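You operate a simulated robot arm through the tools that you are given. There is no shell and no other tool.

You are at the controls of a simulated two-armed robot. One attempt, no reset.

Task
Swap the worn wax ring for the green one; wax dial to 2.
Fine: worn ring in the REJECT tray; shut the cover again.

Only the result counts: the job must be done as asked and must still hold three seconds after the hand-in. Knocking over, shifting, dropping, spilling or breaking anything else fails it. A push-on lid holds only when it is set on centred and level and pressed home; a screw cap is set on level and turned clockwise until tight.

Robot
Two 7-joint arms with fingered hands on one trunk that stands fixed in place. Base frame: the origin is at the foot of the trunk, x ahead of it, y to its left, z up. Readings come in mm, degrees, newtons and seconds.
The left shoulder is at [139, 170, 1082], the right one opposite. With the tool pointing down near the work surface each hand reaches from about 400 to 840 mm from the base axis, measured 20 degrees to its own side. Payload 4 kg a hand.
The tool frame of a hand sits at the grasp point between the pads (the TCP): z along the fingers, y along the line on which they close. The tips reach 26 mm beyond it. Largest opening 132 mm; the body of the gripper starts 73 mm behind the TCP. The gripper is a hand of 4 fingers: y runs from the thumb to the fingers, the wrist lies at [0, 0, -224] in the tool frame.
Orientation is that of the tool frame in the base frame, as [roll, pitch, yaw] about the fixed x, y, z axes, in that order (R = Rz(yaw) Ry(pitch) Rx(roll)). With the fingers straight down and closing along the base's y, the tool's x points along the base's -x, its y along +y and its z along -z.

Tools
- The arms move only by the tool drive_tool. It takes "left_moves", "right_moves" or both (then of equal length, played together; a hand with none holds still); each is a list of rows, each an object of numbers (a shift or turn left out is 0): "x", "y", "z": the shift along the tool's x, y, z in cm; "ax", "ay", "az": the turn, a rotation vector about the tool's x, y, z in degrees. In form: [{"x": .., "y": .., "z": .., "ax": .., "ay": .., "az": ..}, ...]. A call has 1 to 20 rows; each row is the pose to reach, as a shift and turn from the pose commanded when the call began, along the tool's axes at that moment. A row lasts 0.2 s, in which the tool goes at most 50 mm and 8.6 degrees; a call with a longer step from one row to the next is refused whole. A pose out of reach is approached as far as the arm can. The call stops where the force on the tool passes 80 N (or 10 N more than at its start, if that is more) or the arm is blocked; 0.2 s more then pass. In this call time passes only in rows, and 0.2 s behind the last. It gives the time, the measured TCP pose, the force on the tool (base axes), the opening and the grip force at its end, in the units of the frame above (readings bear some noise), with the torque about the TCP (base axes, N m) and any sound that the robot's microphone picked up.
- Cameras (640 x 400 px; columns grow to the right, rows downward): "scene" is now at [260.2, 41.8, 1278.8]; the picture's right is [0.38, -0.93, 0.00], its down [-0.37, -0.15, -0.92] and it looks along [0.85, 0.35, -0.40] (base axes); focal length 214 px, centre (320, 200). "left" rides on the left gripper at [-73, 6, -94] in its tool frame; the picture's right is [-0.08, -1.00, 0.00], its down [0.79, -0.06, -0.62] and it looks along [0.61, -0.05, 0.79] (tool axes); focal length 230 px, centre (320, 200). "right" rides on the right gripper at [73, 6, -94] in its tool frame; the picture's right is [-0.08, 1.00, 0.00], its down [-0.78, -0.06, -0.62] and it looks along [-0.61, -0.05, 0.79] (tool axes); focal length 230 px, centre (320, 200). There is no depth. A picture from a camera that has moved, and an enlarged one, comes with that camera's place and axes in the base frame and with its lens. The place of the scene camera against the robot may be out by one fixed shift of up to 12 mm in any direction.
- snapshot(camera): a new picture of that camera. It takes no simulated time.
- move_column(by): slides the trunk up (or, below 0, down) by that many mm; the arms and the scene camera ride with it, the base frame stays. It gives what a move gives, with no picture.
- move_fingers(finger1, finger2, finger3, thumb_bend, hand): sets how far each is bent, from 0 (flat) to 100 (curled in); at 30 the hand is open as for a grip, at 70 the pads meet at the TCP. One left out holds its place. A second passes; each finger stops where it meets its share of the squeeze, and holds until it gets a number again. It is the only way to open and close the hand. It gives what a move gives, with no picture; readings hold the bend of each and the force on the fingers (four entries, about 0 where the hand has none), thumb and palm.
- aim_head(pan, tilt): turns the head with the scene camera to pan (to the left, within 80 degrees either way) and tilt (down, from -29 to 69), counted from straight ahead of the robot. It gives what a move gives.
- zoom(camera, box): a new picture of the part [left, top, right, bottom] of that camera's present view, enlarged. It takes no simulated time.
- close_job(): hands the job in; it is judged then, once.

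Nothing tells you positions but the pictures and the camera data. Unless the task says otherwise, let go and move clear before handing in.

The tools are called as name(argument=value, ...) on one line, values as JSON. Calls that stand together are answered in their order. drive_tool: Moves the arms, as the interface text tells. Its arguments: {"type":"object","properties":{"left_moves":{"type":"array"},"right_moves":{"type":"array"}},"required":[]} The other tools are called the same way: move_column (by) slides the trunk up or down; move_fingers (finger1, finger2, finger3, thumb_bend, hand) moves the fingers one by one; aim_head (pan, tilt) turns the head that bears the scene camera; snapshot (camera) takes a picture; zoom (camera, box) takes an enlarged picture of a part of a camera's view; close_job () hands the job in.

At the start:

```text
time_s: 0.0
left_tcp_pos: [522.7, 363.9, 1268.7]
left_orientation: [-180.0, 0.0, 180.0]
left_force: [-0.1, -0.5, 0.1]
left_wrist_torque: [-0.01, -0.04, 0.02]
left_width: 131.7
left_grasp_force: 0.1
left_shape: jaw
left_bend: [30.0, 30.0, 30.0, 30.0]
left_finger forces: [0.1, 0.0, 0.0, 0.0, 0.0, 0.1]
right_tcp_pos: [489.4, -42.2, 1229.1]
right_orientation: [-180.0, 0.1, -180.0]
right_force: [-0.1, -0.1, 0.9]
right_wrist_torque: [0.01, -0.03, 0.01]
right_width: 131.8
right_grasp_force: 0.1
right_shape: jaw
right_bend: [30.0, 30.0, 30.0, 30.0]
right_finger forces: [0.0, 0.0, 0.1, 0.1, 0.0, 0.0]
trunk travel left (down, up): [-100.0, 251.0]
head pan, tilt: [22.2, 23.3]
```

scene: 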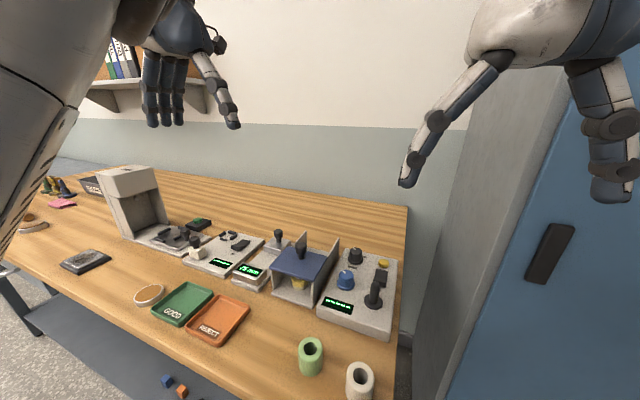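
right: 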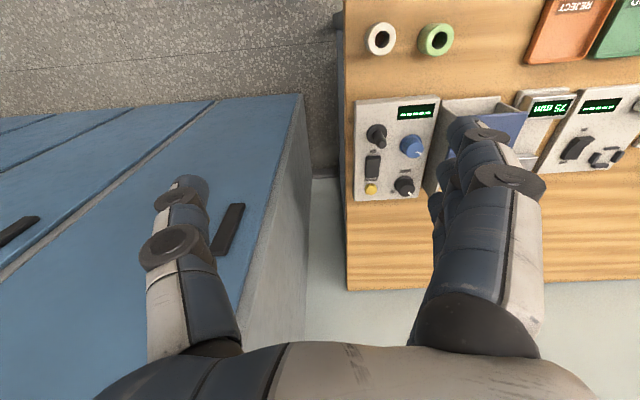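
left: 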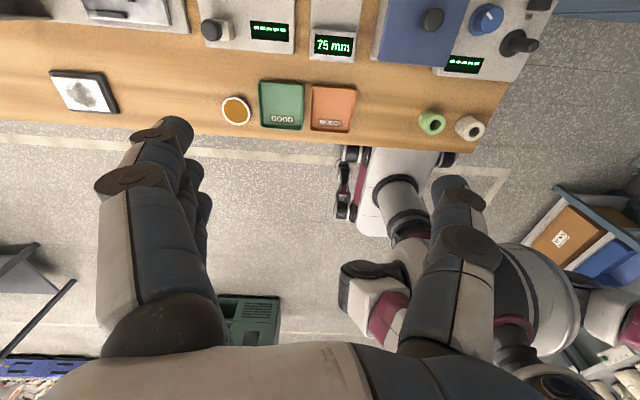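

I see a bench with several stations: GOOD and REJECT trays, green and white rings standing at the near right edge, and a box with a blue cover. I'll look closer before moving anything.

zoom(camera="scene", box=[230, 220, 420, 340])

zoom(camera="scene", box=[260, 300, 420, 400])

zoom(camera="right", box=[340, 0, 640, 210])

zoom(camera="left", box=[200, 0, 560, 170])

zoom(camera="scene", box=[0, 140, 260, 300])

```text
3.33 times, centred on (325, 280) of scene
camera zoom: at [260.2, 41.8, 1278.8], right [0.38, -0.93, 0.0], down [-0.37, -0.15, -0.92], along [0.85, 0.35, -0.4], focal length 715 px, centre (303, -67)
```

zoom: 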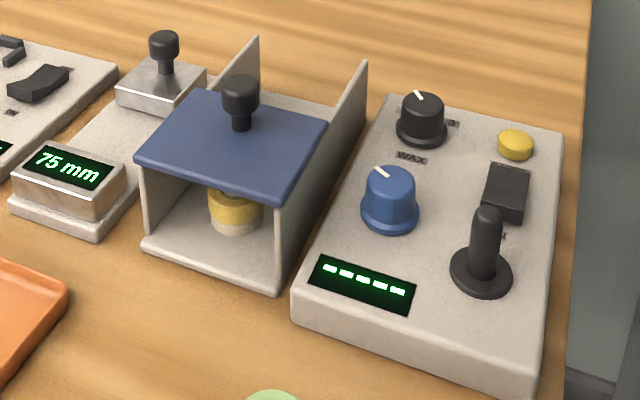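

```text
4.00 times, centred on (340, 350) of scene
camera zoom: at [260.2, 41.8, 1278.8], right [0.38, -0.93, 0.0], down [-0.37, -0.15, -0.92], along [0.85, 0.35, -0.4], focal length 858 px, centre (240, -400)
```

zoom: 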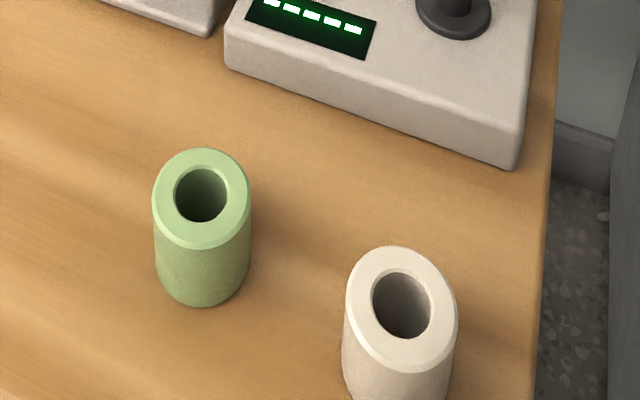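

```text
1.90 times, centred on (490, 105) of right
camera zoom: at [415.6, -37.5, 1323.7], right [0.08, 1.0, 0.0], down [0.78, -0.06, 0.62], along [0.61, -0.05, -0.79], focal length 438 px, centre (-4, 381)
```

zoom: 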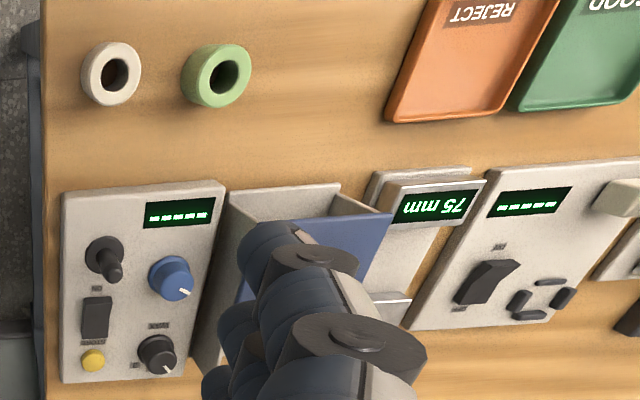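

```text
1.78 times, centred on (380, 85) of left
camera zoom: at [598.4, 369.3, 1362.4], right [0.08, -1.0, 0.0], down [-0.79, -0.06, 0.62], along [-0.61, -0.05, -0.79], focal length 409 px, centre (213, 404)
```

zoom: 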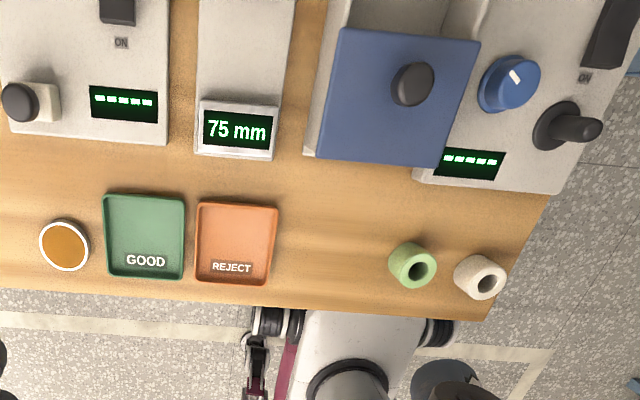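

```text
2.46 times, centred on (130, 220) of scene
camera zoom: at [260.2, 41.8, 1278.8], right [0.38, -0.93, 0.0], down [-0.37, -0.15, -0.92], along [0.85, 0.35, -0.4], focal length 528 px, centre (788, 151)
```

zoom: 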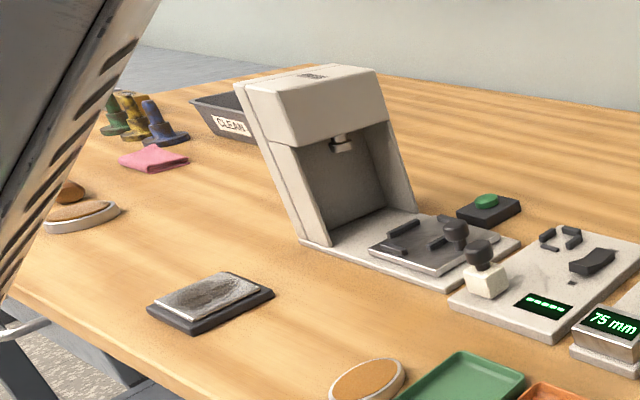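

I have rough positions; next I'll centre the head on the box and right-hand panel and study the labels and cover mechanism up close.

aim_head(pan=24, tilt=45)

```text
time_s: 0.8
left_tcp_pos: [523.4, 364.4, 1266.4]
left_orientation: [-179.8, -0.1, -179.9]
left_force: [-0.3, 0.5, -0.5]
left_wrist_torque: [0.02, 0.01, 0.0]
left_width: 131.7
left_grasp_force: 0.0
left_shape: jaw
left_bend: [30.0, 30.0, 30.0, 30.0]
left_finger forces: [0.1, 0.1, 0.1, 0.1, 0.1, 0.0]
right_tcp_pos: [488.0, -43.3, 1227.9]
right_orientation: [-179.9, -0.1, 179.9]
right_force: [0.5, -0.5, 0.0]
right_wrist_torque: [0.03, -0.01, -0.01]
right_width: 131.8
right_grasp_force: 0.1
right_shape: jaw
right_bend: [30.0, 30.0, 30.0, 30.0]
right_finger forces: [0.0, 0.0, 0.1, 0.0, 0.1, 0.0]
trunk travel left (down, up): [-100.0, 251.0]
head pan, tilt: [24.0, 45.0]
```

The head now points further down at the bench. I'll take a full picture to locate the box and panel.

snapshot(camera="scene")

zoom(camera="left", box=[380, 0, 550, 106])

zoom(camera="right", box=[345, 90, 505, 190])

```text
taken
camera scene: at [257.5, 41.2, 1265.6], right [0.38, -0.92, 0.0], down [-0.48, -0.2, -0.85], along [0.79, 0.33, -0.52], focal length 214 px, centre (320, 200)
```

scene: 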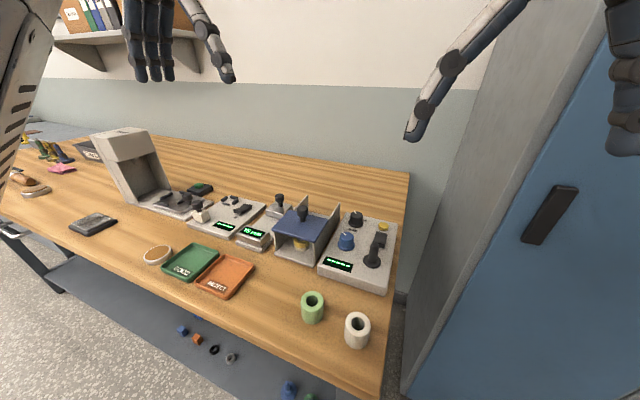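

```text
3.76 times, centred on (465, 53) of left
camera zoom: at [598.8, 370.6, 1360.9], right [0.08, -1.0, 0.0], down [-0.78, -0.06, 0.62], along [-0.62, -0.05, -0.79], focal length 866 px, centre (-226, 753)
```

zoom: 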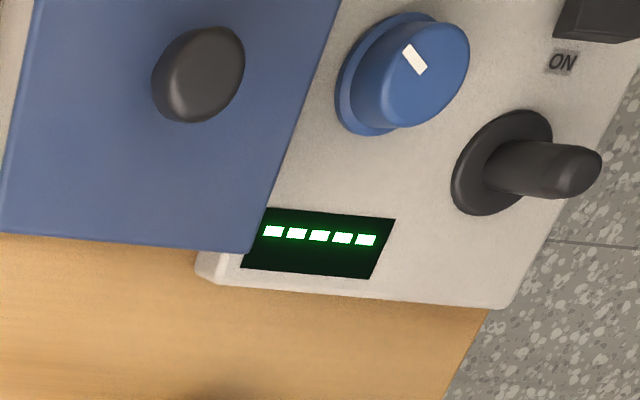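

```text
4.00 times, centred on (425, 140) of right
camera zoom: at [415.6, -37.4, 1323.6], right [0.08, 1.0, 0.0], down [0.79, -0.06, 0.62], along [0.61, -0.05, -0.79], focal length 920 px, centre (-100, 440)
```

zoom: 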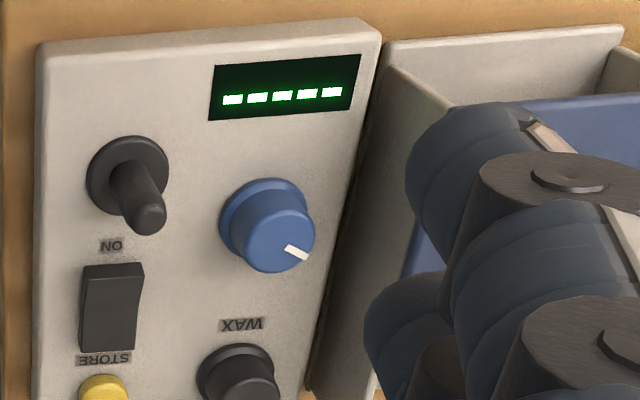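

zoom(camera="scene", box=[320, 200, 400, 250])

zoom(camera="scene", box=[264, 192, 344, 272])

zoom(camera="scene", box=[290, 200, 400, 300])

snapshot(camera="right")

```text
8.00 times, centred on (360, 225) of scene
camera zoom: at [257.5, 41.2, 1265.6], right [0.38, -0.92, 0.0], down [-0.48, -0.2, -0.85], along [0.79, 0.33, -0.52], focal length 1716 px, centre (0, 0)
```

zoom: 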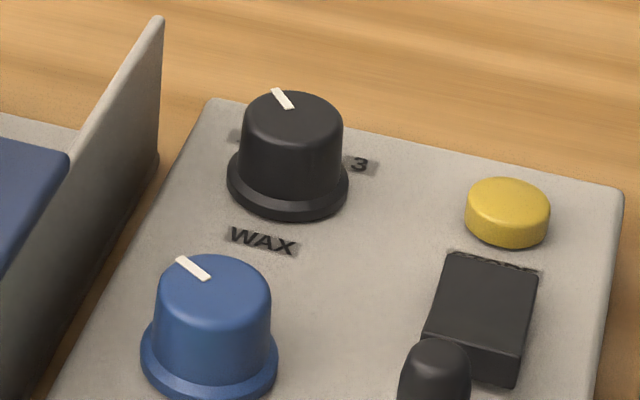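

```text
5.00 times, centred on (304, 232) of scene
camera zoom: at [257.5, 41.2, 1265.6], right [0.38, -0.92, 0.0], down [-0.48, -0.2, -0.85], along [0.79, 0.33, -0.52], focal length 1072 px, centre (400, 40)
```

zoom: 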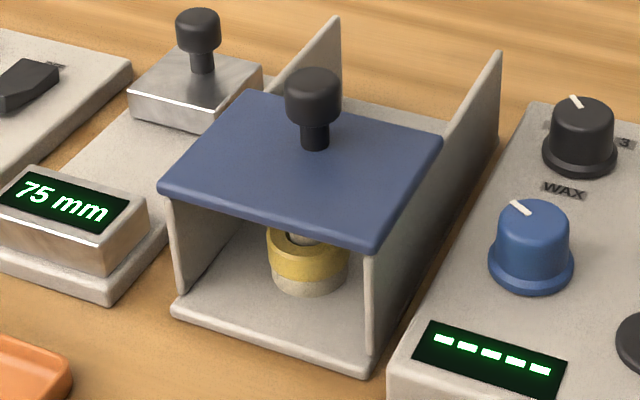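

```text
4.00 times, centred on (345, 250) of scene
camera zoom: at [257.5, 41.2, 1265.6], right [0.38, -0.92, 0.0], down [-0.48, -0.2, -0.85], along [0.79, 0.33, -0.52], focal length 858 px, centre (220, 0)
```

zoom: 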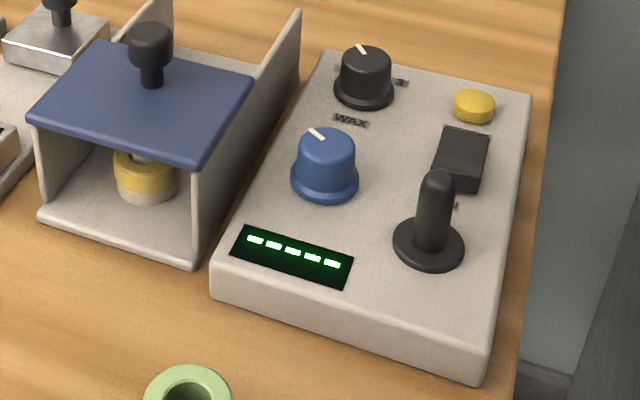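

```text
taken
camera right: at [415.6, -37.4, 1323.6], right [0.08, 1.0, 0.0], down [0.79, -0.06, 0.62], along [0.61, -0.05, -0.79], focal length 230 px, centre (320, 200)
```

right: 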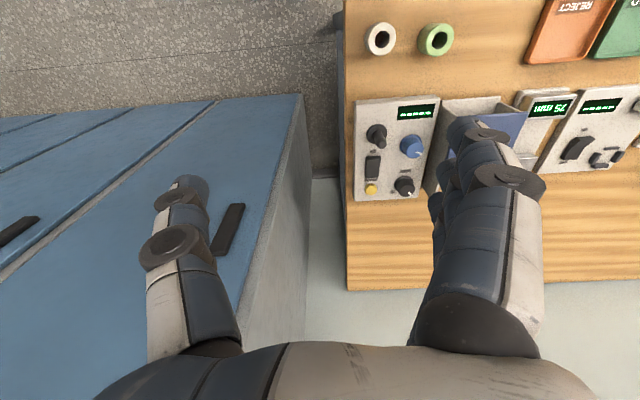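

The panel has a black WAX dial (numbers around it) separate from a blue knob, and the box holds a yellow worn ring under a blue cover with a knob, between two side walls. I'll bring the left hand over beyond the box for a close camera view from the far side.

drive_tool(left_moves=[{"x": -3, "y": -2.2, "z": 1.4}, {"x": -6, "y": -4.4, "z": 2.8}, {"x": -9, "y": -6.6, "z": 4.2}, {"x": -12, "y": -8.8, "z": 5.6}, {"x": -15, "y": -11, "z": 7}, {"x": -17.7, "y": -13.1, "z": 7.0}])

```text
time_s: 2.2
left_tcp_pos: [701.4, 233.7, 1197.4]
left_orientation: [-179.9, -0.1, -179.9]
left_force: [-0.7, -1.0, -1.1]
left_wrist_torque: [0.01, -0.01, 0.03]
left_width: 131.6
left_grasp_force: 0.0
left_shape: jaw
left_bend: [30.0, 30.0, 30.0, 30.0]
left_finger forces: [0.0, 0.0, 0.1, 0.0, 0.1, 0.1]
right_tcp_pos: [489.7, -42.3, 1229.1]
right_orientation: [179.9, -0.1, 180.0]
right_force: [0.3, -0.2, -0.7]
right_wrist_torque: [-0.04, 0.01, 0.03]
right_width: 131.9
right_grasp_force: 0.1
right_shape: jaw
right_bend: [30.0, 30.0, 30.0, 30.0]
right_finger forces: [0.0, 0.0, 0.0, 0.0, 0.0, 0.1]
trunk travel left (down, up): [-100.0, 251.0]
head pan, tilt: [24.0, 45.0]
```

The left hand is now above and beyond the box. I'll take its camera view plus a scene check.

snapshot(camera="left")

snapshot(camera="scene")

```text
taken
camera left: at [777.9, 239.6, 1291.2], right [0.08, -1.0, 0.0], down [-0.78, -0.06, 0.62], along [-0.62, -0.05, -0.79], focal length 230 px, centre (320, 200)
```

left: 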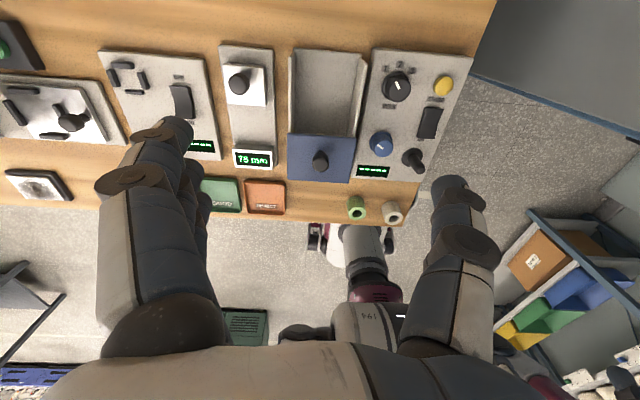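

```text
taken
camera scene: at [250.4, 40.5, 1244.9], right [0.41, -0.91, 0.0], down [-0.65, -0.29, -0.71], along [0.65, 0.29, -0.71], focal length 214 px, centre (320, 200)
```

scene: 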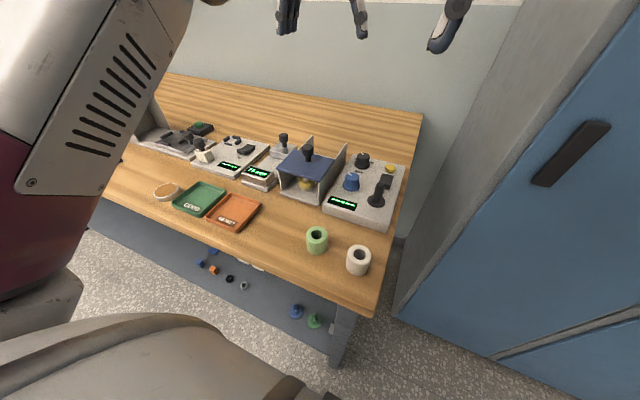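

zoom(camera="left", box=[270, 35, 480, 235])

zoom(camera="left", box=[365, 50, 465, 112])

zoom(camera="scene", box=[265, 130, 365, 215])

zoom(camera="scene", box=[180, 170, 400, 300])

zoom(camera="left", box=[190, 160, 430, 240])

```text
2.00 times, centred on (375, 135) of left
camera zoom: at [777.9, 239.6, 1291.2], right [0.08, -1.0, 0.0], down [-0.78, -0.06, 0.62], along [-0.62, -0.05, -0.79], focal length 460 px, centre (210, 330)
```

zoom: 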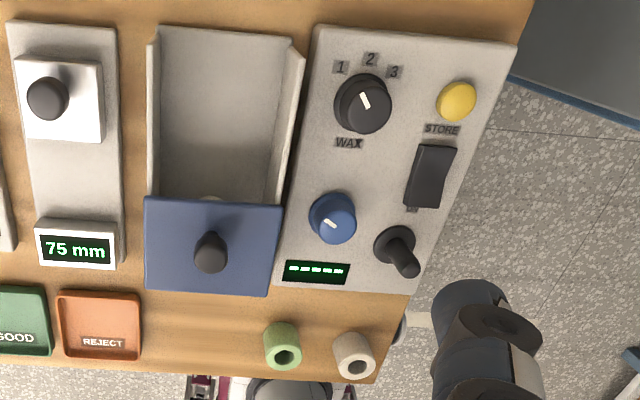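

```text
6.40 times, centred on (415, 81) of left
camera zoom: at [777.9, 239.6, 1291.2], right [0.08, -1.0, 0.0], down [-0.78, -0.06, 0.62], along [-0.62, -0.05, -0.79], focal length 1472 px, centre (-288, 962)
```

zoom: 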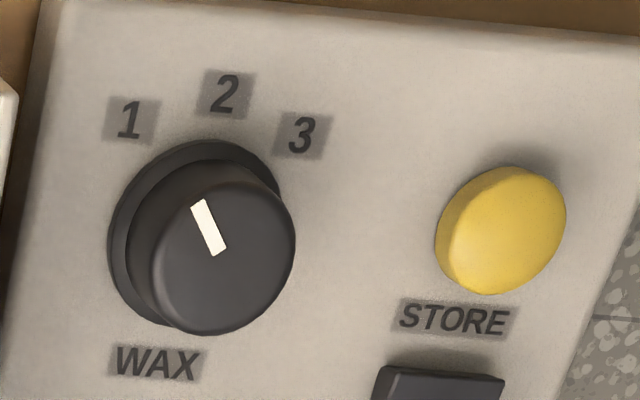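

```text
4.71 times, centred on (315, 172) of scene
camera zoom: at [250.4, 40.5, 1244.9], right [0.41, -0.91, 0.0], down [-0.65, -0.29, -0.71], along [0.65, 0.29, -0.71], focal length 1009 px, centre (344, 329)
```

zoom: 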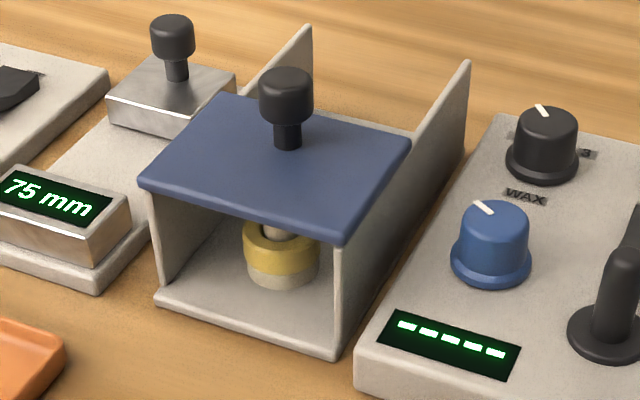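

```text
2.91 times, centred on (290, 235) of scene
camera zoom: at [250.4, 40.5, 1244.9], right [0.41, -0.91, 0.0], down [-0.65, -0.29, -0.71], along [0.65, 0.29, -0.71], focal length 624 px, centre (407, 98)
```

zoom: 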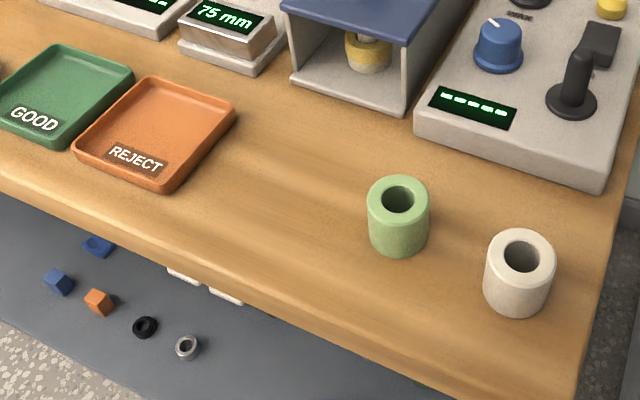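

```text
2.67 times, centred on (310, 200) of left
camera zoom: at [777.9, 239.6, 1291.2], right [0.08, -1.0, 0.0], down [-0.78, -0.06, 0.62], along [-0.62, -0.05, -0.79], focal length 614 px, centre (347, 200)
```

zoom: 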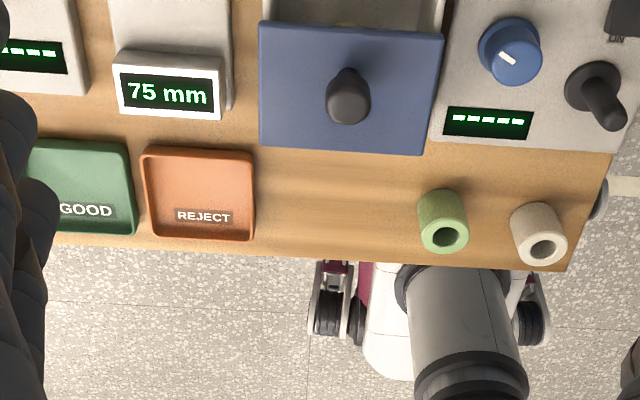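

zoom(camera="scene", box=[298, 172, 330, 192])

zoom(camera="scene", box=[296, 215, 376, 285])

zoom(camera="left", box=[280, 40, 375, 190])

zoom(camera="right", box=[400, 70, 560, 170])

```text
16.00 times, centred on (314, 182) of scene
camera zoom: at [250.4, 40.5, 1244.9], right [0.41, -0.91, 0.0], down [-0.65, -0.29, -0.71], along [0.65, 0.29, -0.71], focal length 3432 px, centre (416, 488)
```

zoom: 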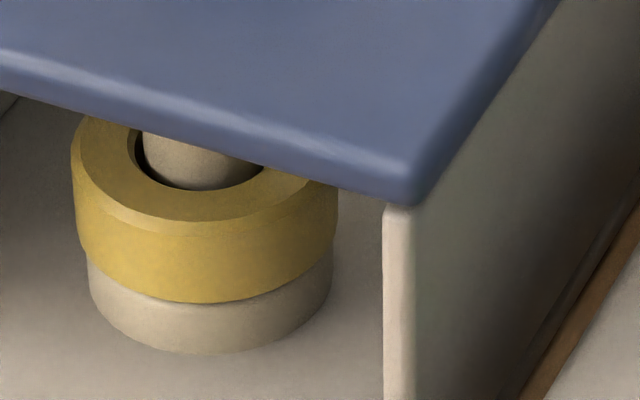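

```text
5.71 times, centred on (336, 250) of scene
camera zoom: at [250.4, 40.5, 1244.9], right [0.41, -0.91, 0.0], down [-0.65, -0.29, -0.71], along [0.65, 0.29, -0.71], focal length 1226 px, centre (229, -86)
```

zoom: 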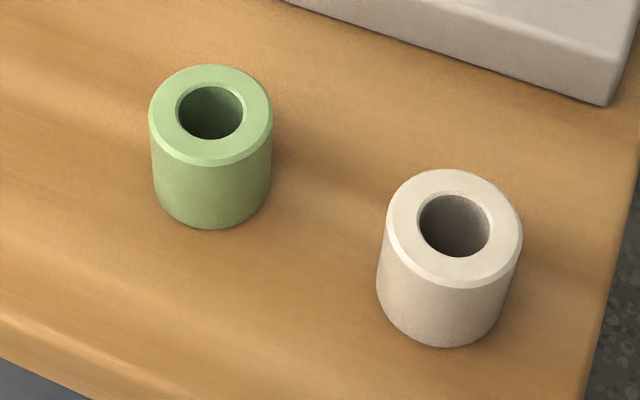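

```text
2.67 times, centred on (328, 115) of left
camera zoom: at [777.9, 239.6, 1291.2], right [0.08, -1.0, 0.0], down [-0.78, -0.06, 0.62], along [-0.62, -0.05, -0.79], focal length 614 px, centre (300, 427)
```

zoom: 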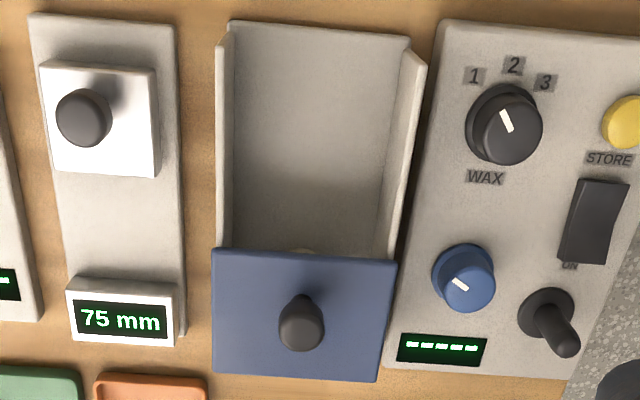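

```text
4.00 times, centred on (480, 120) of right
camera zoom: at [417.4, -36.8, 1322.7], right [0.08, 1.0, 0.0], down [0.79, -0.06, 0.61], along [0.61, -0.05, -0.79], focal length 920 px, centre (-320, 520)
```

zoom: 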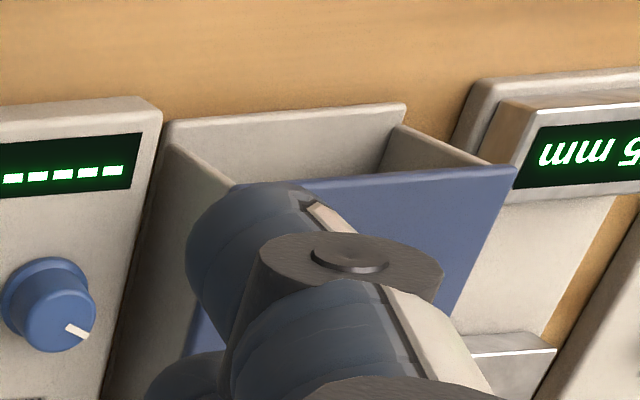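

The box is a sliding-cover station (the walls run back about 100 mm behind the cover), the worn yellow ring sits on a pedestal post under it, and the WAX dial points at 1. I'll bring the left hand over the cover knob at a safe height to pin down its position with the hand camera, which looks right at the grasp point.

drive_tool(left_moves=[{"x": 2.5, "y": -0.2, "z": 3}, {"x": 5, "y": -0.5, "z": 6}, {"x": 7.5, "y": -0.7, "z": 9}, {"x": 9.5, "y": -0.9, "z": 11.7}])

snapshot(camera="left")

snapshot(camera="scene")

```text
time_s: 3.2
left_tcp_pos: [621.3, 246.0, 1079.1]
left_orientation: [-176.3, -0.2, -177.9]
left_force: [-0.8, -0.9, -0.1]
left_wrist_torque: [0.02, -0.02, 0.02]
left_width: 132.0
left_grasp_force: 0.1
left_shape: jaw
left_bend: [30.0, 30.0, 30.0, 30.0]
left_finger forces: [0.1, 0.1, 0.0, 0.0, 0.0, 0.1]
left hand out of reach, approached as far as the arm can: row 4
right_tcp_pos: [490.5, -43.6, 1228.2]
right_orientation: [-180.0, 0.0, 180.0]
right_force: [0.7, -0.8, 0.4]
right_wrist_torque: [0.01, 0.06, -0.02]
right_width: 131.9
right_grasp_force: 0.0
right_shape: jaw
right_bend: [30.0, 30.0, 30.0, 30.0]
right_finger forces: [0.0, 0.0, 0.1, 0.0, 0.0, 0.0]
trunk travel left (down, up): [-100.0, 251.0]
head pan, tilt: [24.0, 45.0]
```

```text
taken
camera left: at [696.8, 260.7, 1173.1], right [0.11, -0.99, 0.06], down [-0.78, -0.05, 0.62], along [-0.61, -0.12, -0.78], focal length 230 px, centre (320, 200)
```

left: 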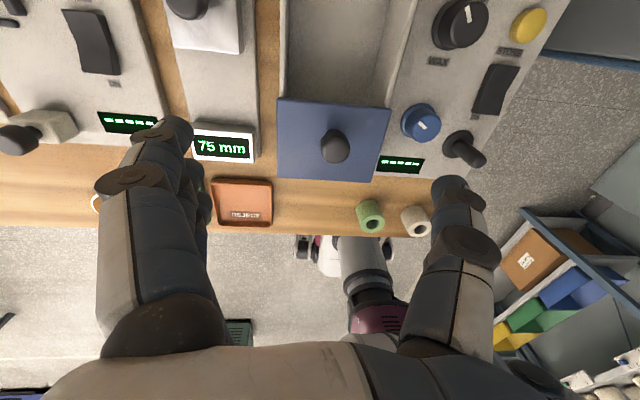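

```text
taken
camera scene: at [257.4, 40.9, 1261.5], right [0.39, -0.92, 0.0], down [-0.52, -0.22, -0.83], along [0.76, 0.33, -0.56], focal length 214 px, centre (320, 200)
```

scene: 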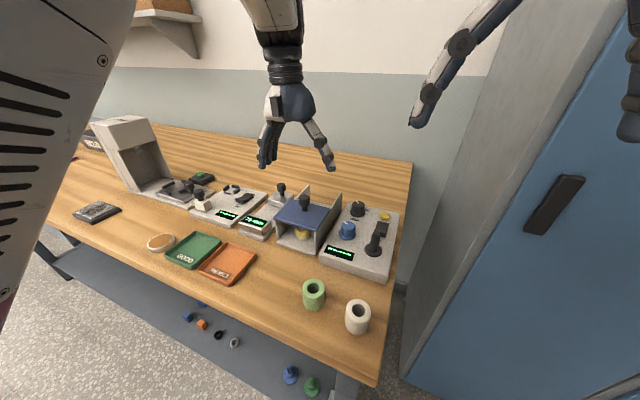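

The arm stopped about 20 mm short and slightly tilted, perhaps a joint-configuration limit on that path. I'll hold a moment and re-read the pose before trying a different route.

drive_tool(left_moves=[{"x": 0, "y": 0, "z": 0}, {"x": 0, "y": 0, "z": 0}])

snapshot(camera="scene")

```text
time_s: 3.9
left_tcp_pos: [620.3, 246.6, 1078.7]
left_orientation: [-176.4, -0.3, -177.7]
left_force: [-0.8, 0.4, -0.2]
left_wrist_torque: [-0.01, -0.01, 0.0]
left_width: 131.8
left_grasp_force: 0.1
left_shape: jaw
left_bend: [30.0, 30.0, 30.0, 30.0]
left_finger forces: [0.0, 0.0, 0.0, 0.0, 0.0, 0.0]
right_tcp_pos: [488.6, -42.7, 1228.7]
right_orientation: [180.0, 0.1, 180.0]
right_force: [0.3, -0.4, -0.1]
right_wrist_torque: [0.01, -0.04, 0.04]
right_width: 131.8
right_grasp_force: 0.0
right_shape: jaw
right_bend: [30.0, 30.0, 30.0, 30.0]
right_finger forces: [0.0, 0.0, 0.1, 0.0, 0.0, 0.0]
trunk travel left (down, up): [-100.0, 251.0]
head pan, tilt: [24.0, 45.0]
```

```text
taken
camera scene: at [255.9, 41.3, 1261.1], right [0.39, -0.92, 0.0], down [-0.52, -0.22, -0.82], along [0.76, 0.32, -0.57], focal length 214 px, centre (320, 200)
```

scene: 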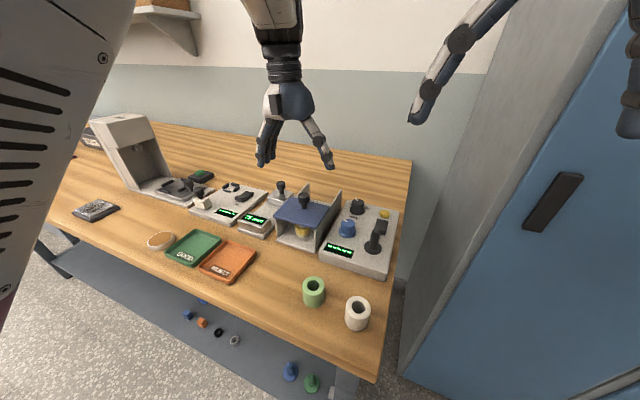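

drive_tool(left_moves=[{"x": 0, "y": 0, "z": -1, "ax": -3.7, "az": 2.2}])

```text
time_s: 4.2
left_tcp_pos: [627.2, 251.9, 1084.9]
left_orientation: [179.8, -0.5, -179.8]
left_force: [0.1, -0.5, 0.1]
left_wrist_torque: [0.03, -0.02, 0.03]
left_width: 132.1
left_grasp_force: 0.1
left_shape: jaw
left_bend: [30.0, 30.0, 30.0, 30.0]
left_finger forces: [0.0, 0.0, 0.0, 0.1, 0.0, 0.0]
left hand out of reach, approached as far as the arm can: row 1
right_tcp_pos: [488.2, -42.9, 1228.0]
right_orientation: [-180.0, 0.1, 180.0]
right_force: [-0.3, 1.0, 0.3]
right_wrist_torque: [0.0, -0.04, -0.02]
right_width: 132.0
right_grasp_force: 0.1
right_shape: jaw
right_bend: [30.0, 30.0, 30.0, 30.0]
right_finger forces: [0.0, 0.0, 0.0, 0.0, 0.1, 0.0]
trunk travel left (down, up): [-100.0, 251.0]
head pan, tilt: [24.0, 45.0]
```

The left arm seems pinned by a joint limit in its current elbow-up posture. I'll look at the arm itself with the head to understand the posture.

aim_head(pan=50, tilt=-10)

snapshot(camera="scene")

snapshot(camera="right")

```text
time_s: 5.5
left_tcp_pos: [626.5, 250.0, 1090.1]
left_orientation: [-180.0, 0.1, 179.9]
left_force: [0.2, 0.1, -0.1]
left_wrist_torque: [-0.03, 0.02, 0.02]
left_width: 132.0
left_grasp_force: 0.2
left_shape: jaw
left_bend: [30.0, 30.0, 30.0, 30.0]
left_finger forces: [0.0, 0.0, 0.0, 0.1, 0.0, 0.0]
right_tcp_pos: [488.0, -42.5, 1228.5]
right_orientation: [180.0, 0.0, -180.0]
right_force: [0.3, 0.4, -0.2]
right_wrist_torque: [0.0, 0.01, 0.02]
right_width: 131.9
right_grasp_force: 0.0
right_shape: jaw
right_bend: [30.0, 30.0, 30.0, 30.0]
right_finger forces: [0.1, 0.0, 0.0, 0.1, 0.1, 0.0]
trunk travel left (down, up): [-100.0, 251.0]
head pan, tilt: [50.0, -10.0]
```

```text
taken
camera scene: at [228.8, 71.4, 1331.7], right [0.77, -0.64, 0.0], down [0.11, 0.13, -0.98], along [0.63, 0.75, 0.17], focal length 214 px, centre (320, 200)
```

scene: 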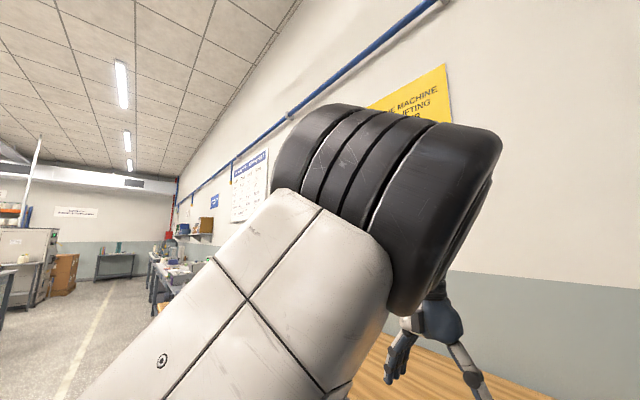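

```text
taken
camera right: at [415.6, -37.4, 1323.7], right [0.08, 1.0, 0.0], down [0.78, -0.06, 0.62], along [0.61, -0.05, -0.79], focal length 230 px, centre (320, 200)
```

right: 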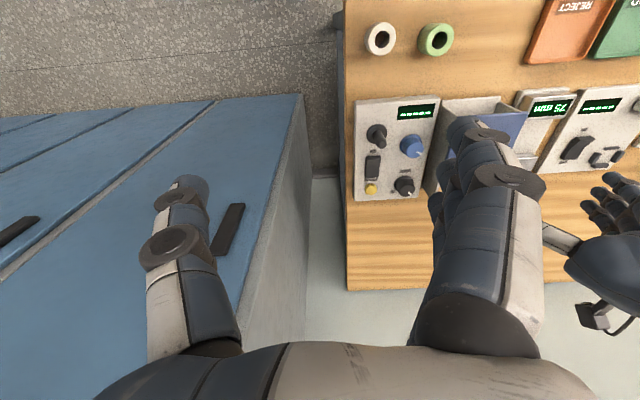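

The elbow is raised high with the forearm coming over. I'll probe small moves to see which direction is blocked, starting straight down (well clear above the cover).

drive_tool(left_moves=[{"z": 2}, {"z": 4}])

aim_head(pan=24, tilt=40)

```text
time_s: 6.1
left_tcp_pos: [627.0, 247.1, 1047.5]
left_orientation: [179.1, -0.1, 179.5]
left_force: [0.0, 0.1, -0.1]
left_wrist_torque: [-0.02, 0.0, -0.03]
left_width: 132.0
left_grasp_force: 0.1
left_shape: jaw
left_bend: [30.0, 30.0, 30.0, 30.0]
left_finger forces: [0.0, 0.0, 0.0, 0.0, 0.0, 0.0]
right_tcp_pos: [489.1, -43.3, 1228.4]
right_orientation: [180.0, 0.0, -179.9]
right_force: [0.1, 0.2, -0.1]
right_wrist_torque: [0.05, 0.0, 0.01]
right_width: 132.0
right_grasp_force: 0.0
right_shape: jaw
right_bend: [30.0, 30.0, 30.0, 30.0]
right_finger forces: [0.0, 0.1, 0.0, 0.0, 0.0, 0.0]
trunk travel left (down, up): [-100.0, 251.0]
head pan, tilt: [50.0, -10.0]
```

```text
time_s: 7.3
left_tcp_pos: [626.6, 246.9, 1048.1]
left_orientation: [179.2, 0.0, 179.5]
left_force: [-0.3, 0.4, -0.4]
left_wrist_torque: [-0.01, 0.01, -0.01]
left_width: 131.7
left_grasp_force: 0.0
left_shape: jaw
left_bend: [30.0, 30.0, 30.0, 30.0]
left_finger forces: [0.0, 0.0, 0.0, 0.0, 0.0, 0.1]
right_tcp_pos: [489.4, -42.7, 1228.3]
right_orientation: [-180.0, 0.1, -180.0]
right_force: [0.2, -0.2, -0.5]
right_wrist_torque: [0.01, 0.0, -0.03]
right_width: 132.0
right_grasp_force: 0.0
right_shape: jaw
right_bend: [30.0, 30.0, 30.0, 30.0]
right_finger forces: [0.0, 0.0, 0.1, 0.0, 0.0, 0.0]
trunk travel left (down, up): [-100.0, 251.0]
head pan, tilt: [24.0, 40.0]
```

Straight down works. Now I'll try stepping toward the knob (-x, -y) at this height, still above the knob top.

drive_tool(left_moves=[{"x": 0.5, "y": -0.8}, {"x": 1.0, "y": -1.6}, {"x": 1.5, "y": -2.3}])

snapshot(camera="left")

snapshot(camera="scene")

```text
time_s: 8.1
left_tcp_pos: [623.5, 236.0, 1040.2]
left_orientation: [180.0, -0.8, -179.7]
left_force: [-0.5, 1.2, -0.3]
left_wrist_torque: [0.02, -0.02, -0.01]
left_width: 131.8
left_grasp_force: 0.0
left_shape: jaw
left_bend: [30.0, 30.0, 30.0, 30.0]
left_finger forces: [0.0, 0.0, 0.0, 0.1, 0.0, 0.0]
left hand out of reach, approached as far as the arm can: row 2, 3
right_tcp_pos: [488.8, -42.6, 1229.8]
right_orientation: [179.9, 0.0, -180.0]
right_force: [-0.3, 1.1, -0.6]
right_wrist_torque: [-0.03, 0.0, 0.02]
right_width: 131.9
right_grasp_force: 0.0
right_shape: jaw
right_bend: [30.0, 30.0, 30.0, 30.0]
right_finger forces: [0.1, 0.1, 0.0, 0.0, 0.1, 0.0]
trunk travel left (down, up): [-100.0, 251.0]
head pan, tilt: [24.0, 40.0]
```

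```text
taken
camera left: at [699.9, 242.2, 1132.5], right [0.08, -1.0, 0.0], down [-0.78, -0.07, 0.63], along [-0.63, -0.05, -0.78], focal length 230 px, centre (320, 200)
```

left: 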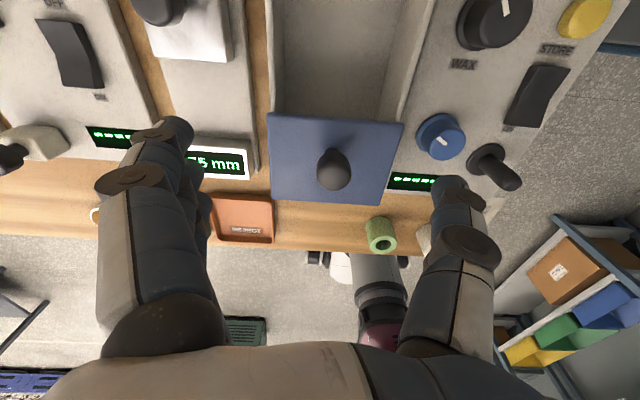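

```text
taken
camera scene: at [253.3, 44.5, 1257.9], right [0.43, -0.9, 0.0], down [-0.54, -0.26, -0.8], along [0.72, 0.35, -0.6], focal length 214 px, centre (320, 200)
```

scene: 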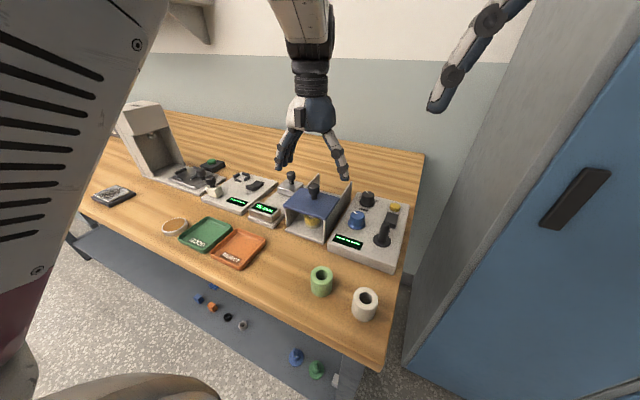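

Lateral motion toward the knob is still limited, so some wrist joint is probably near its stop. I'll try yawing the hand clockwise to relieve it.

drive_tool(left_moves=[{"az": 7}, {"az": 14}, {"az": 21}])

drive_tool(left_moves=[{"x": 0.5, "y": -0.5}, {"x": 0.9, "y": -1.0}])

```text
time_s: 8.9
left_tcp_pos: [623.6, 233.7, 1041.8]
left_orientation: [-179.7, -0.3, 158.9]
left_force: [-0.9, 0.6, 0.6]
left_wrist_torque: [-0.01, 0.01, 0.01]
left_width: 131.9
left_grasp_force: 0.2
left_shape: jaw
left_bend: [30.0, 30.0, 30.0, 30.0]
left_finger forces: [0.0, 0.0, 0.1, 0.0, 0.1, 0.1]
right_tcp_pos: [489.0, -43.7, 1228.3]
right_orientation: [180.0, 0.0, -180.0]
right_force: [0.6, 1.3, 0.2]
right_wrist_torque: [0.0, -0.02, -0.02]
right_width: 132.1
right_grasp_force: 0.0
right_shape: jaw
right_bend: [30.0, 30.0, 30.0, 30.0]
right_finger forces: [0.0, 0.0, 0.0, 0.1, 0.0, 0.0]
trunk travel left (down, up): [-100.0, 251.0]
head pan, tilt: [24.0, 40.0]
```

```text
time_s: 9.5
left_tcp_pos: [623.9, 234.8, 1044.7]
left_orientation: [-179.8, -0.2, 159.0]
left_force: [0.2, -0.3, -0.7]
left_wrist_torque: [-0.01, 0.01, -0.01]
left_width: 131.9
left_grasp_force: 0.1
left_shape: jaw
left_bend: [30.0, 30.0, 30.0, 30.0]
left_finger forces: [0.0, 0.1, 0.0, 0.0, 0.0, 0.1]
left hand out of reach, approached as far as the arm can: row 1, 2
right_tcp_pos: [489.2, -42.7, 1228.8]
right_orientation: [-180.0, -0.1, 180.0]
right_force: [-0.3, 0.7, -0.3]
right_wrist_torque: [0.01, 0.0, -0.02]
right_width: 132.3
right_grasp_force: 0.1
right_shape: jaw
right_bend: [30.0, 30.0, 30.0, 30.0]
right_finger forces: [0.0, 0.1, 0.1, 0.0, 0.0, 0.1]
trunk travel left (down, up): [-100.0, 251.0]
head pan, tilt: [24.0, 40.0]
```

drive_tool(left_moves=[{"x": -0.36, "y": -0.93}])

drive_tool(left_moves=[{"x": 0.93, "y": -0.36}])

drive_tool(left_moves=[{"z": 1}])

```text
time_s: 9.9
left_tcp_pos: [627.2, 226.6, 1042.9]
left_orientation: [-179.8, -0.3, 159.1]
left_force: [-0.1, -0.5, -0.9]
left_wrist_torque: [0.04, 0.01, 0.01]
left_width: 131.7
left_grasp_force: 0.2
left_shape: jaw
left_bend: [30.0, 30.0, 30.0, 30.0]
left_finger forces: [0.0, 0.0, 0.0, 0.0, 0.0, 0.1]
right_tcp_pos: [489.0, -43.0, 1228.4]
right_orientation: [-180.0, 0.0, 180.0]
right_force: [-0.2, -0.7, 0.7]
right_wrist_torque: [0.04, -0.02, -0.01]
right_width: 132.0
right_grasp_force: 0.2
right_shape: jaw
right_bend: [30.0, 30.0, 30.0, 30.0]
right_finger forces: [0.1, 0.0, 0.0, 0.0, 0.0, 0.1]
trunk travel left (down, up): [-100.0, 251.0]
head pan, tilt: [24.0, 40.0]
```

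```text
time_s: 10.3
left_tcp_pos: [625.9, 227.1, 1040.4]
left_orientation: [-179.8, -0.3, 158.9]
left_force: [-0.1, 0.2, -0.2]
left_wrist_torque: [0.02, 0.04, -0.01]
left_width: 131.9
left_grasp_force: 0.1
left_shape: jaw
left_bend: [30.0, 30.0, 30.0, 30.0]
left_finger forces: [0.0, 0.0, 0.1, 0.0, 0.0, 0.0]
left hand out of reach, approached as far as the arm can: row 1
right_tcp_pos: [488.1, -43.7, 1228.8]
right_orientation: [180.0, 0.1, 180.0]
right_force: [0.7, 0.7, 0.2]
right_wrist_torque: [0.02, 0.01, -0.01]
right_width: 132.0
right_grasp_force: 0.0
right_shape: jaw
right_bend: [30.0, 30.0, 30.0, 30.0]
right_finger forces: [0.0, 0.0, 0.0, 0.1, 0.0, 0.0]
trunk travel left (down, up): [-100.0, 251.0]
head pan, tilt: [24.0, 40.0]
```

```text
time_s: 10.7
left_tcp_pos: [625.6, 226.6, 1032.0]
left_orientation: [179.8, -0.2, 158.9]
left_force: [-0.8, -0.8, 0.3]
left_wrist_torque: [0.01, -0.01, -0.03]
left_width: 132.0
left_grasp_force: 0.0
left_shape: jaw
left_bend: [30.0, 30.0, 30.0, 30.0]
left_finger forces: [0.0, 0.1, 0.1, 0.0, 0.0, 0.0]
right_tcp_pos: [488.9, -42.4, 1229.4]
right_orientation: [179.9, -0.1, 180.0]
right_force: [-0.9, -0.1, 0.4]
right_wrist_torque: [-0.02, 0.01, 0.0]
right_width: 131.8
right_grasp_force: 0.1
right_shape: jaw
right_bend: [30.0, 30.0, 30.0, 30.0]
right_finger forces: [0.0, 0.0, 0.0, 0.0, 0.1, 0.1]
trunk travel left (down, up): [-100.0, 251.0]
head pan, tilt: [24.0, 40.0]
```

Only the -x direction is blocked and down is free, which points to the raised upper arm hitting a shoulder limit. Raising the trunk by 100 mm should free the workspace near the bench.

move_column(by=100)

drive_tool(left_moves=[{"z": 4, "az": -7}, {"z": 8, "az": -14}, {"z": 9, "az": -21}])

drive_tool(left_moves=[{"x": 0.9, "y": 0}, {"x": 1.7, "y": 0}])

```text
time_s: 12.0
left_tcp_pos: [624.9, 213.0, 1128.4]
left_orientation: [176.7, -1.4, 156.9]
left_force: [-0.4, 0.0, 0.0]
left_wrist_torque: [-0.02, 0.02, 0.01]
left_width: 132.0
left_grasp_force: 0.1
left_shape: jaw
left_bend: [30.0, 30.0, 30.0, 30.0]
left_finger forces: [0.1, 0.1, 0.0, 0.0, 0.0, 0.0]
right_tcp_pos: [489.0, -43.4, 1326.7]
right_orientation: [180.0, 0.0, 180.0]
right_force: [0.7, -0.4, -0.1]
right_wrist_torque: [-0.03, 0.0, 0.02]
right_width: 132.0
right_grasp_force: 0.1
right_shape: jaw
right_bend: [30.0, 30.0, 30.0, 30.0]
right_finger forces: [0.0, 0.1, 0.0, 0.0, 0.1, 0.0]
trunk travel left (down, up): [-200.0, 151.0]
head pan, tilt: [24.0, 40.0]
```

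```text
time_s: 12.8
left_tcp_pos: [624.4, 218.2, 1041.6]
left_orientation: [176.3, 0.0, 177.8]
left_force: [0.1, 0.0, 0.6]
left_wrist_torque: [-0.01, 0.02, 0.01]
left_width: 132.1
left_grasp_force: 0.0
left_shape: jaw
left_bend: [30.0, 30.0, 30.0, 30.0]
left_finger forces: [0.0, 0.1, 0.0, 0.0, 0.0, 0.0]
right_tcp_pos: [488.1, -43.2, 1328.5]
right_orientation: [-180.0, 0.0, -180.0]
right_force: [-0.3, 0.0, -1.2]
right_wrist_torque: [0.0, 0.03, 0.03]
right_width: 132.0
right_grasp_force: 0.0
right_shape: jaw
right_bend: [30.0, 30.0, 30.0, 30.0]
right_finger forces: [0.0, 0.1, 0.0, 0.1, 0.0, 0.0]
trunk travel left (down, up): [-200.0, 151.0]
head pan, tilt: [24.0, 40.0]
```

```text
time_s: 13.4
left_tcp_pos: [606.9, 217.9, 1041.3]
left_orientation: [176.3, -0.1, 177.8]
left_force: [-0.4, 0.0, 0.0]
left_wrist_torque: [0.0, -0.01, -0.04]
left_width: 132.0
left_grasp_force: 0.1
left_shape: jaw
left_bend: [30.0, 30.0, 30.0, 30.0]
left_finger forces: [0.1, 0.0, 0.0, 0.0, 0.0, 0.1]
right_tcp_pos: [489.4, -42.7, 1329.0]
right_orientation: [180.0, 0.0, -179.9]
right_force: [0.4, 0.0, 0.2]
right_wrist_torque: [-0.01, -0.01, -0.02]
right_width: 132.0
right_grasp_force: 0.0
right_shape: jaw
right_bend: [30.0, 30.0, 30.0, 30.0]
right_finger forces: [0.1, 0.0, 0.1, 0.1, 0.1, 0.0]
trunk travel left (down, up): [-200.0, 151.0]
head pan, tilt: [24.0, 40.0]
```

Freed up: the hand is now roughly above the knob. I'll square up the orientation and look.

drive_tool(left_moves=[{"ax": 3.7, "az": -2.2}])

snapshot(camera="left")

snapshot(camera="scene")

```text
time_s: 13.8
left_tcp_pos: [607.4, 219.1, 1041.2]
left_orientation: [-179.9, 0.0, -180.0]
left_force: [-0.3, -0.4, -0.2]
left_wrist_torque: [0.01, 0.01, 0.01]
left_width: 132.0
left_grasp_force: 0.1
left_shape: jaw
left_bend: [30.0, 30.0, 30.0, 30.0]
left_finger forces: [0.1, 0.0, 0.0, 0.0, 0.1, 0.0]
right_tcp_pos: [487.8, -40.7, 1330.1]
right_orientation: [-180.0, 0.0, 180.0]
right_force: [0.2, 0.8, -0.1]
right_wrist_torque: [0.02, 0.0, 0.01]
right_width: 132.1
right_grasp_force: 0.2
right_shape: jaw
right_bend: [30.0, 30.0, 30.0, 30.0]
right_finger forces: [0.0, 0.0, 0.0, 0.1, 0.0, 0.0]
trunk travel left (down, up): [-200.0, 151.0]
head pan, tilt: [24.0, 40.0]
```

```text
taken
camera left: at [682.5, 224.7, 1135.3], right [0.08, -1.0, 0.0], down [-0.79, -0.06, 0.62], along [-0.61, -0.05, -0.79], focal length 230 px, centre (320, 200)
```

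left: 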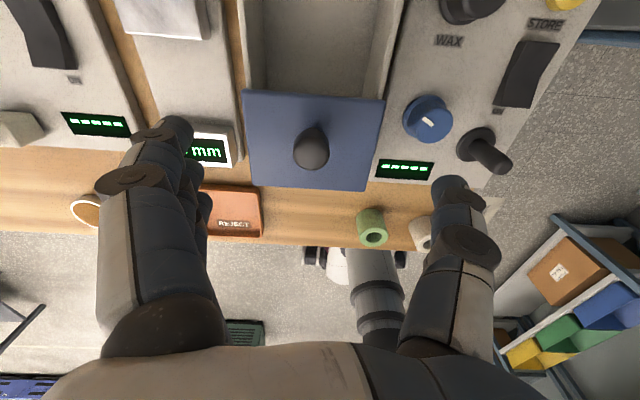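

```text
taken
camera scene: at [160.5, 42.0, 1361.0], right [0.41, -0.91, 0.0], down [-0.59, -0.26, -0.77], along [0.7, 0.31, -0.64], focal length 214 px, centre (320, 200)
```

scene: 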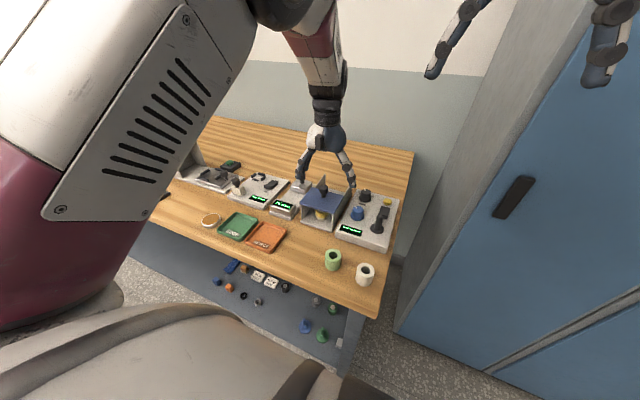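

zoom(camera="left", box=[230, 80, 400, 200])

zoom(camera="scene", box=[280, 150, 380, 240])

```text
3.33 times, centred on (315, 140) of left
camera zoom: at [682.5, 224.7, 1135.3], right [0.08, -1.0, 0.0], down [-0.79, -0.06, 0.62], along [-0.61, -0.05, -0.79], focal length 767 px, centre (337, 400)
```

zoom: 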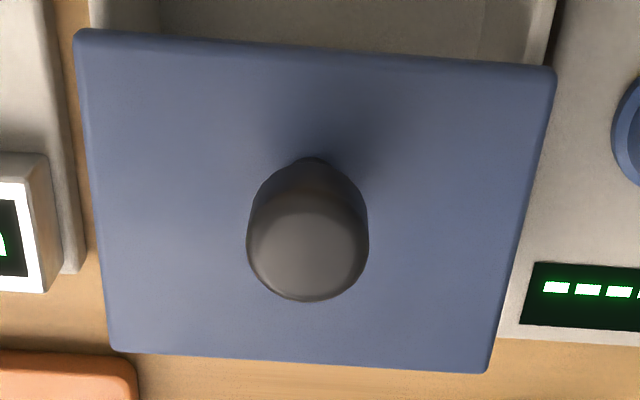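

```text
4.44 times, centred on (330, 195) of scene
camera zoom: at [160.5, 42.0, 1361.0], right [0.41, -0.91, 0.0], down [-0.59, -0.26, -0.77], along [0.7, 0.31, -0.64], focal length 953 px, centre (276, 222)
```

zoom: 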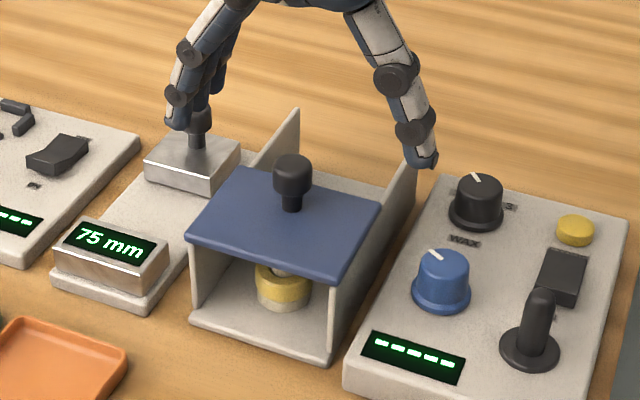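

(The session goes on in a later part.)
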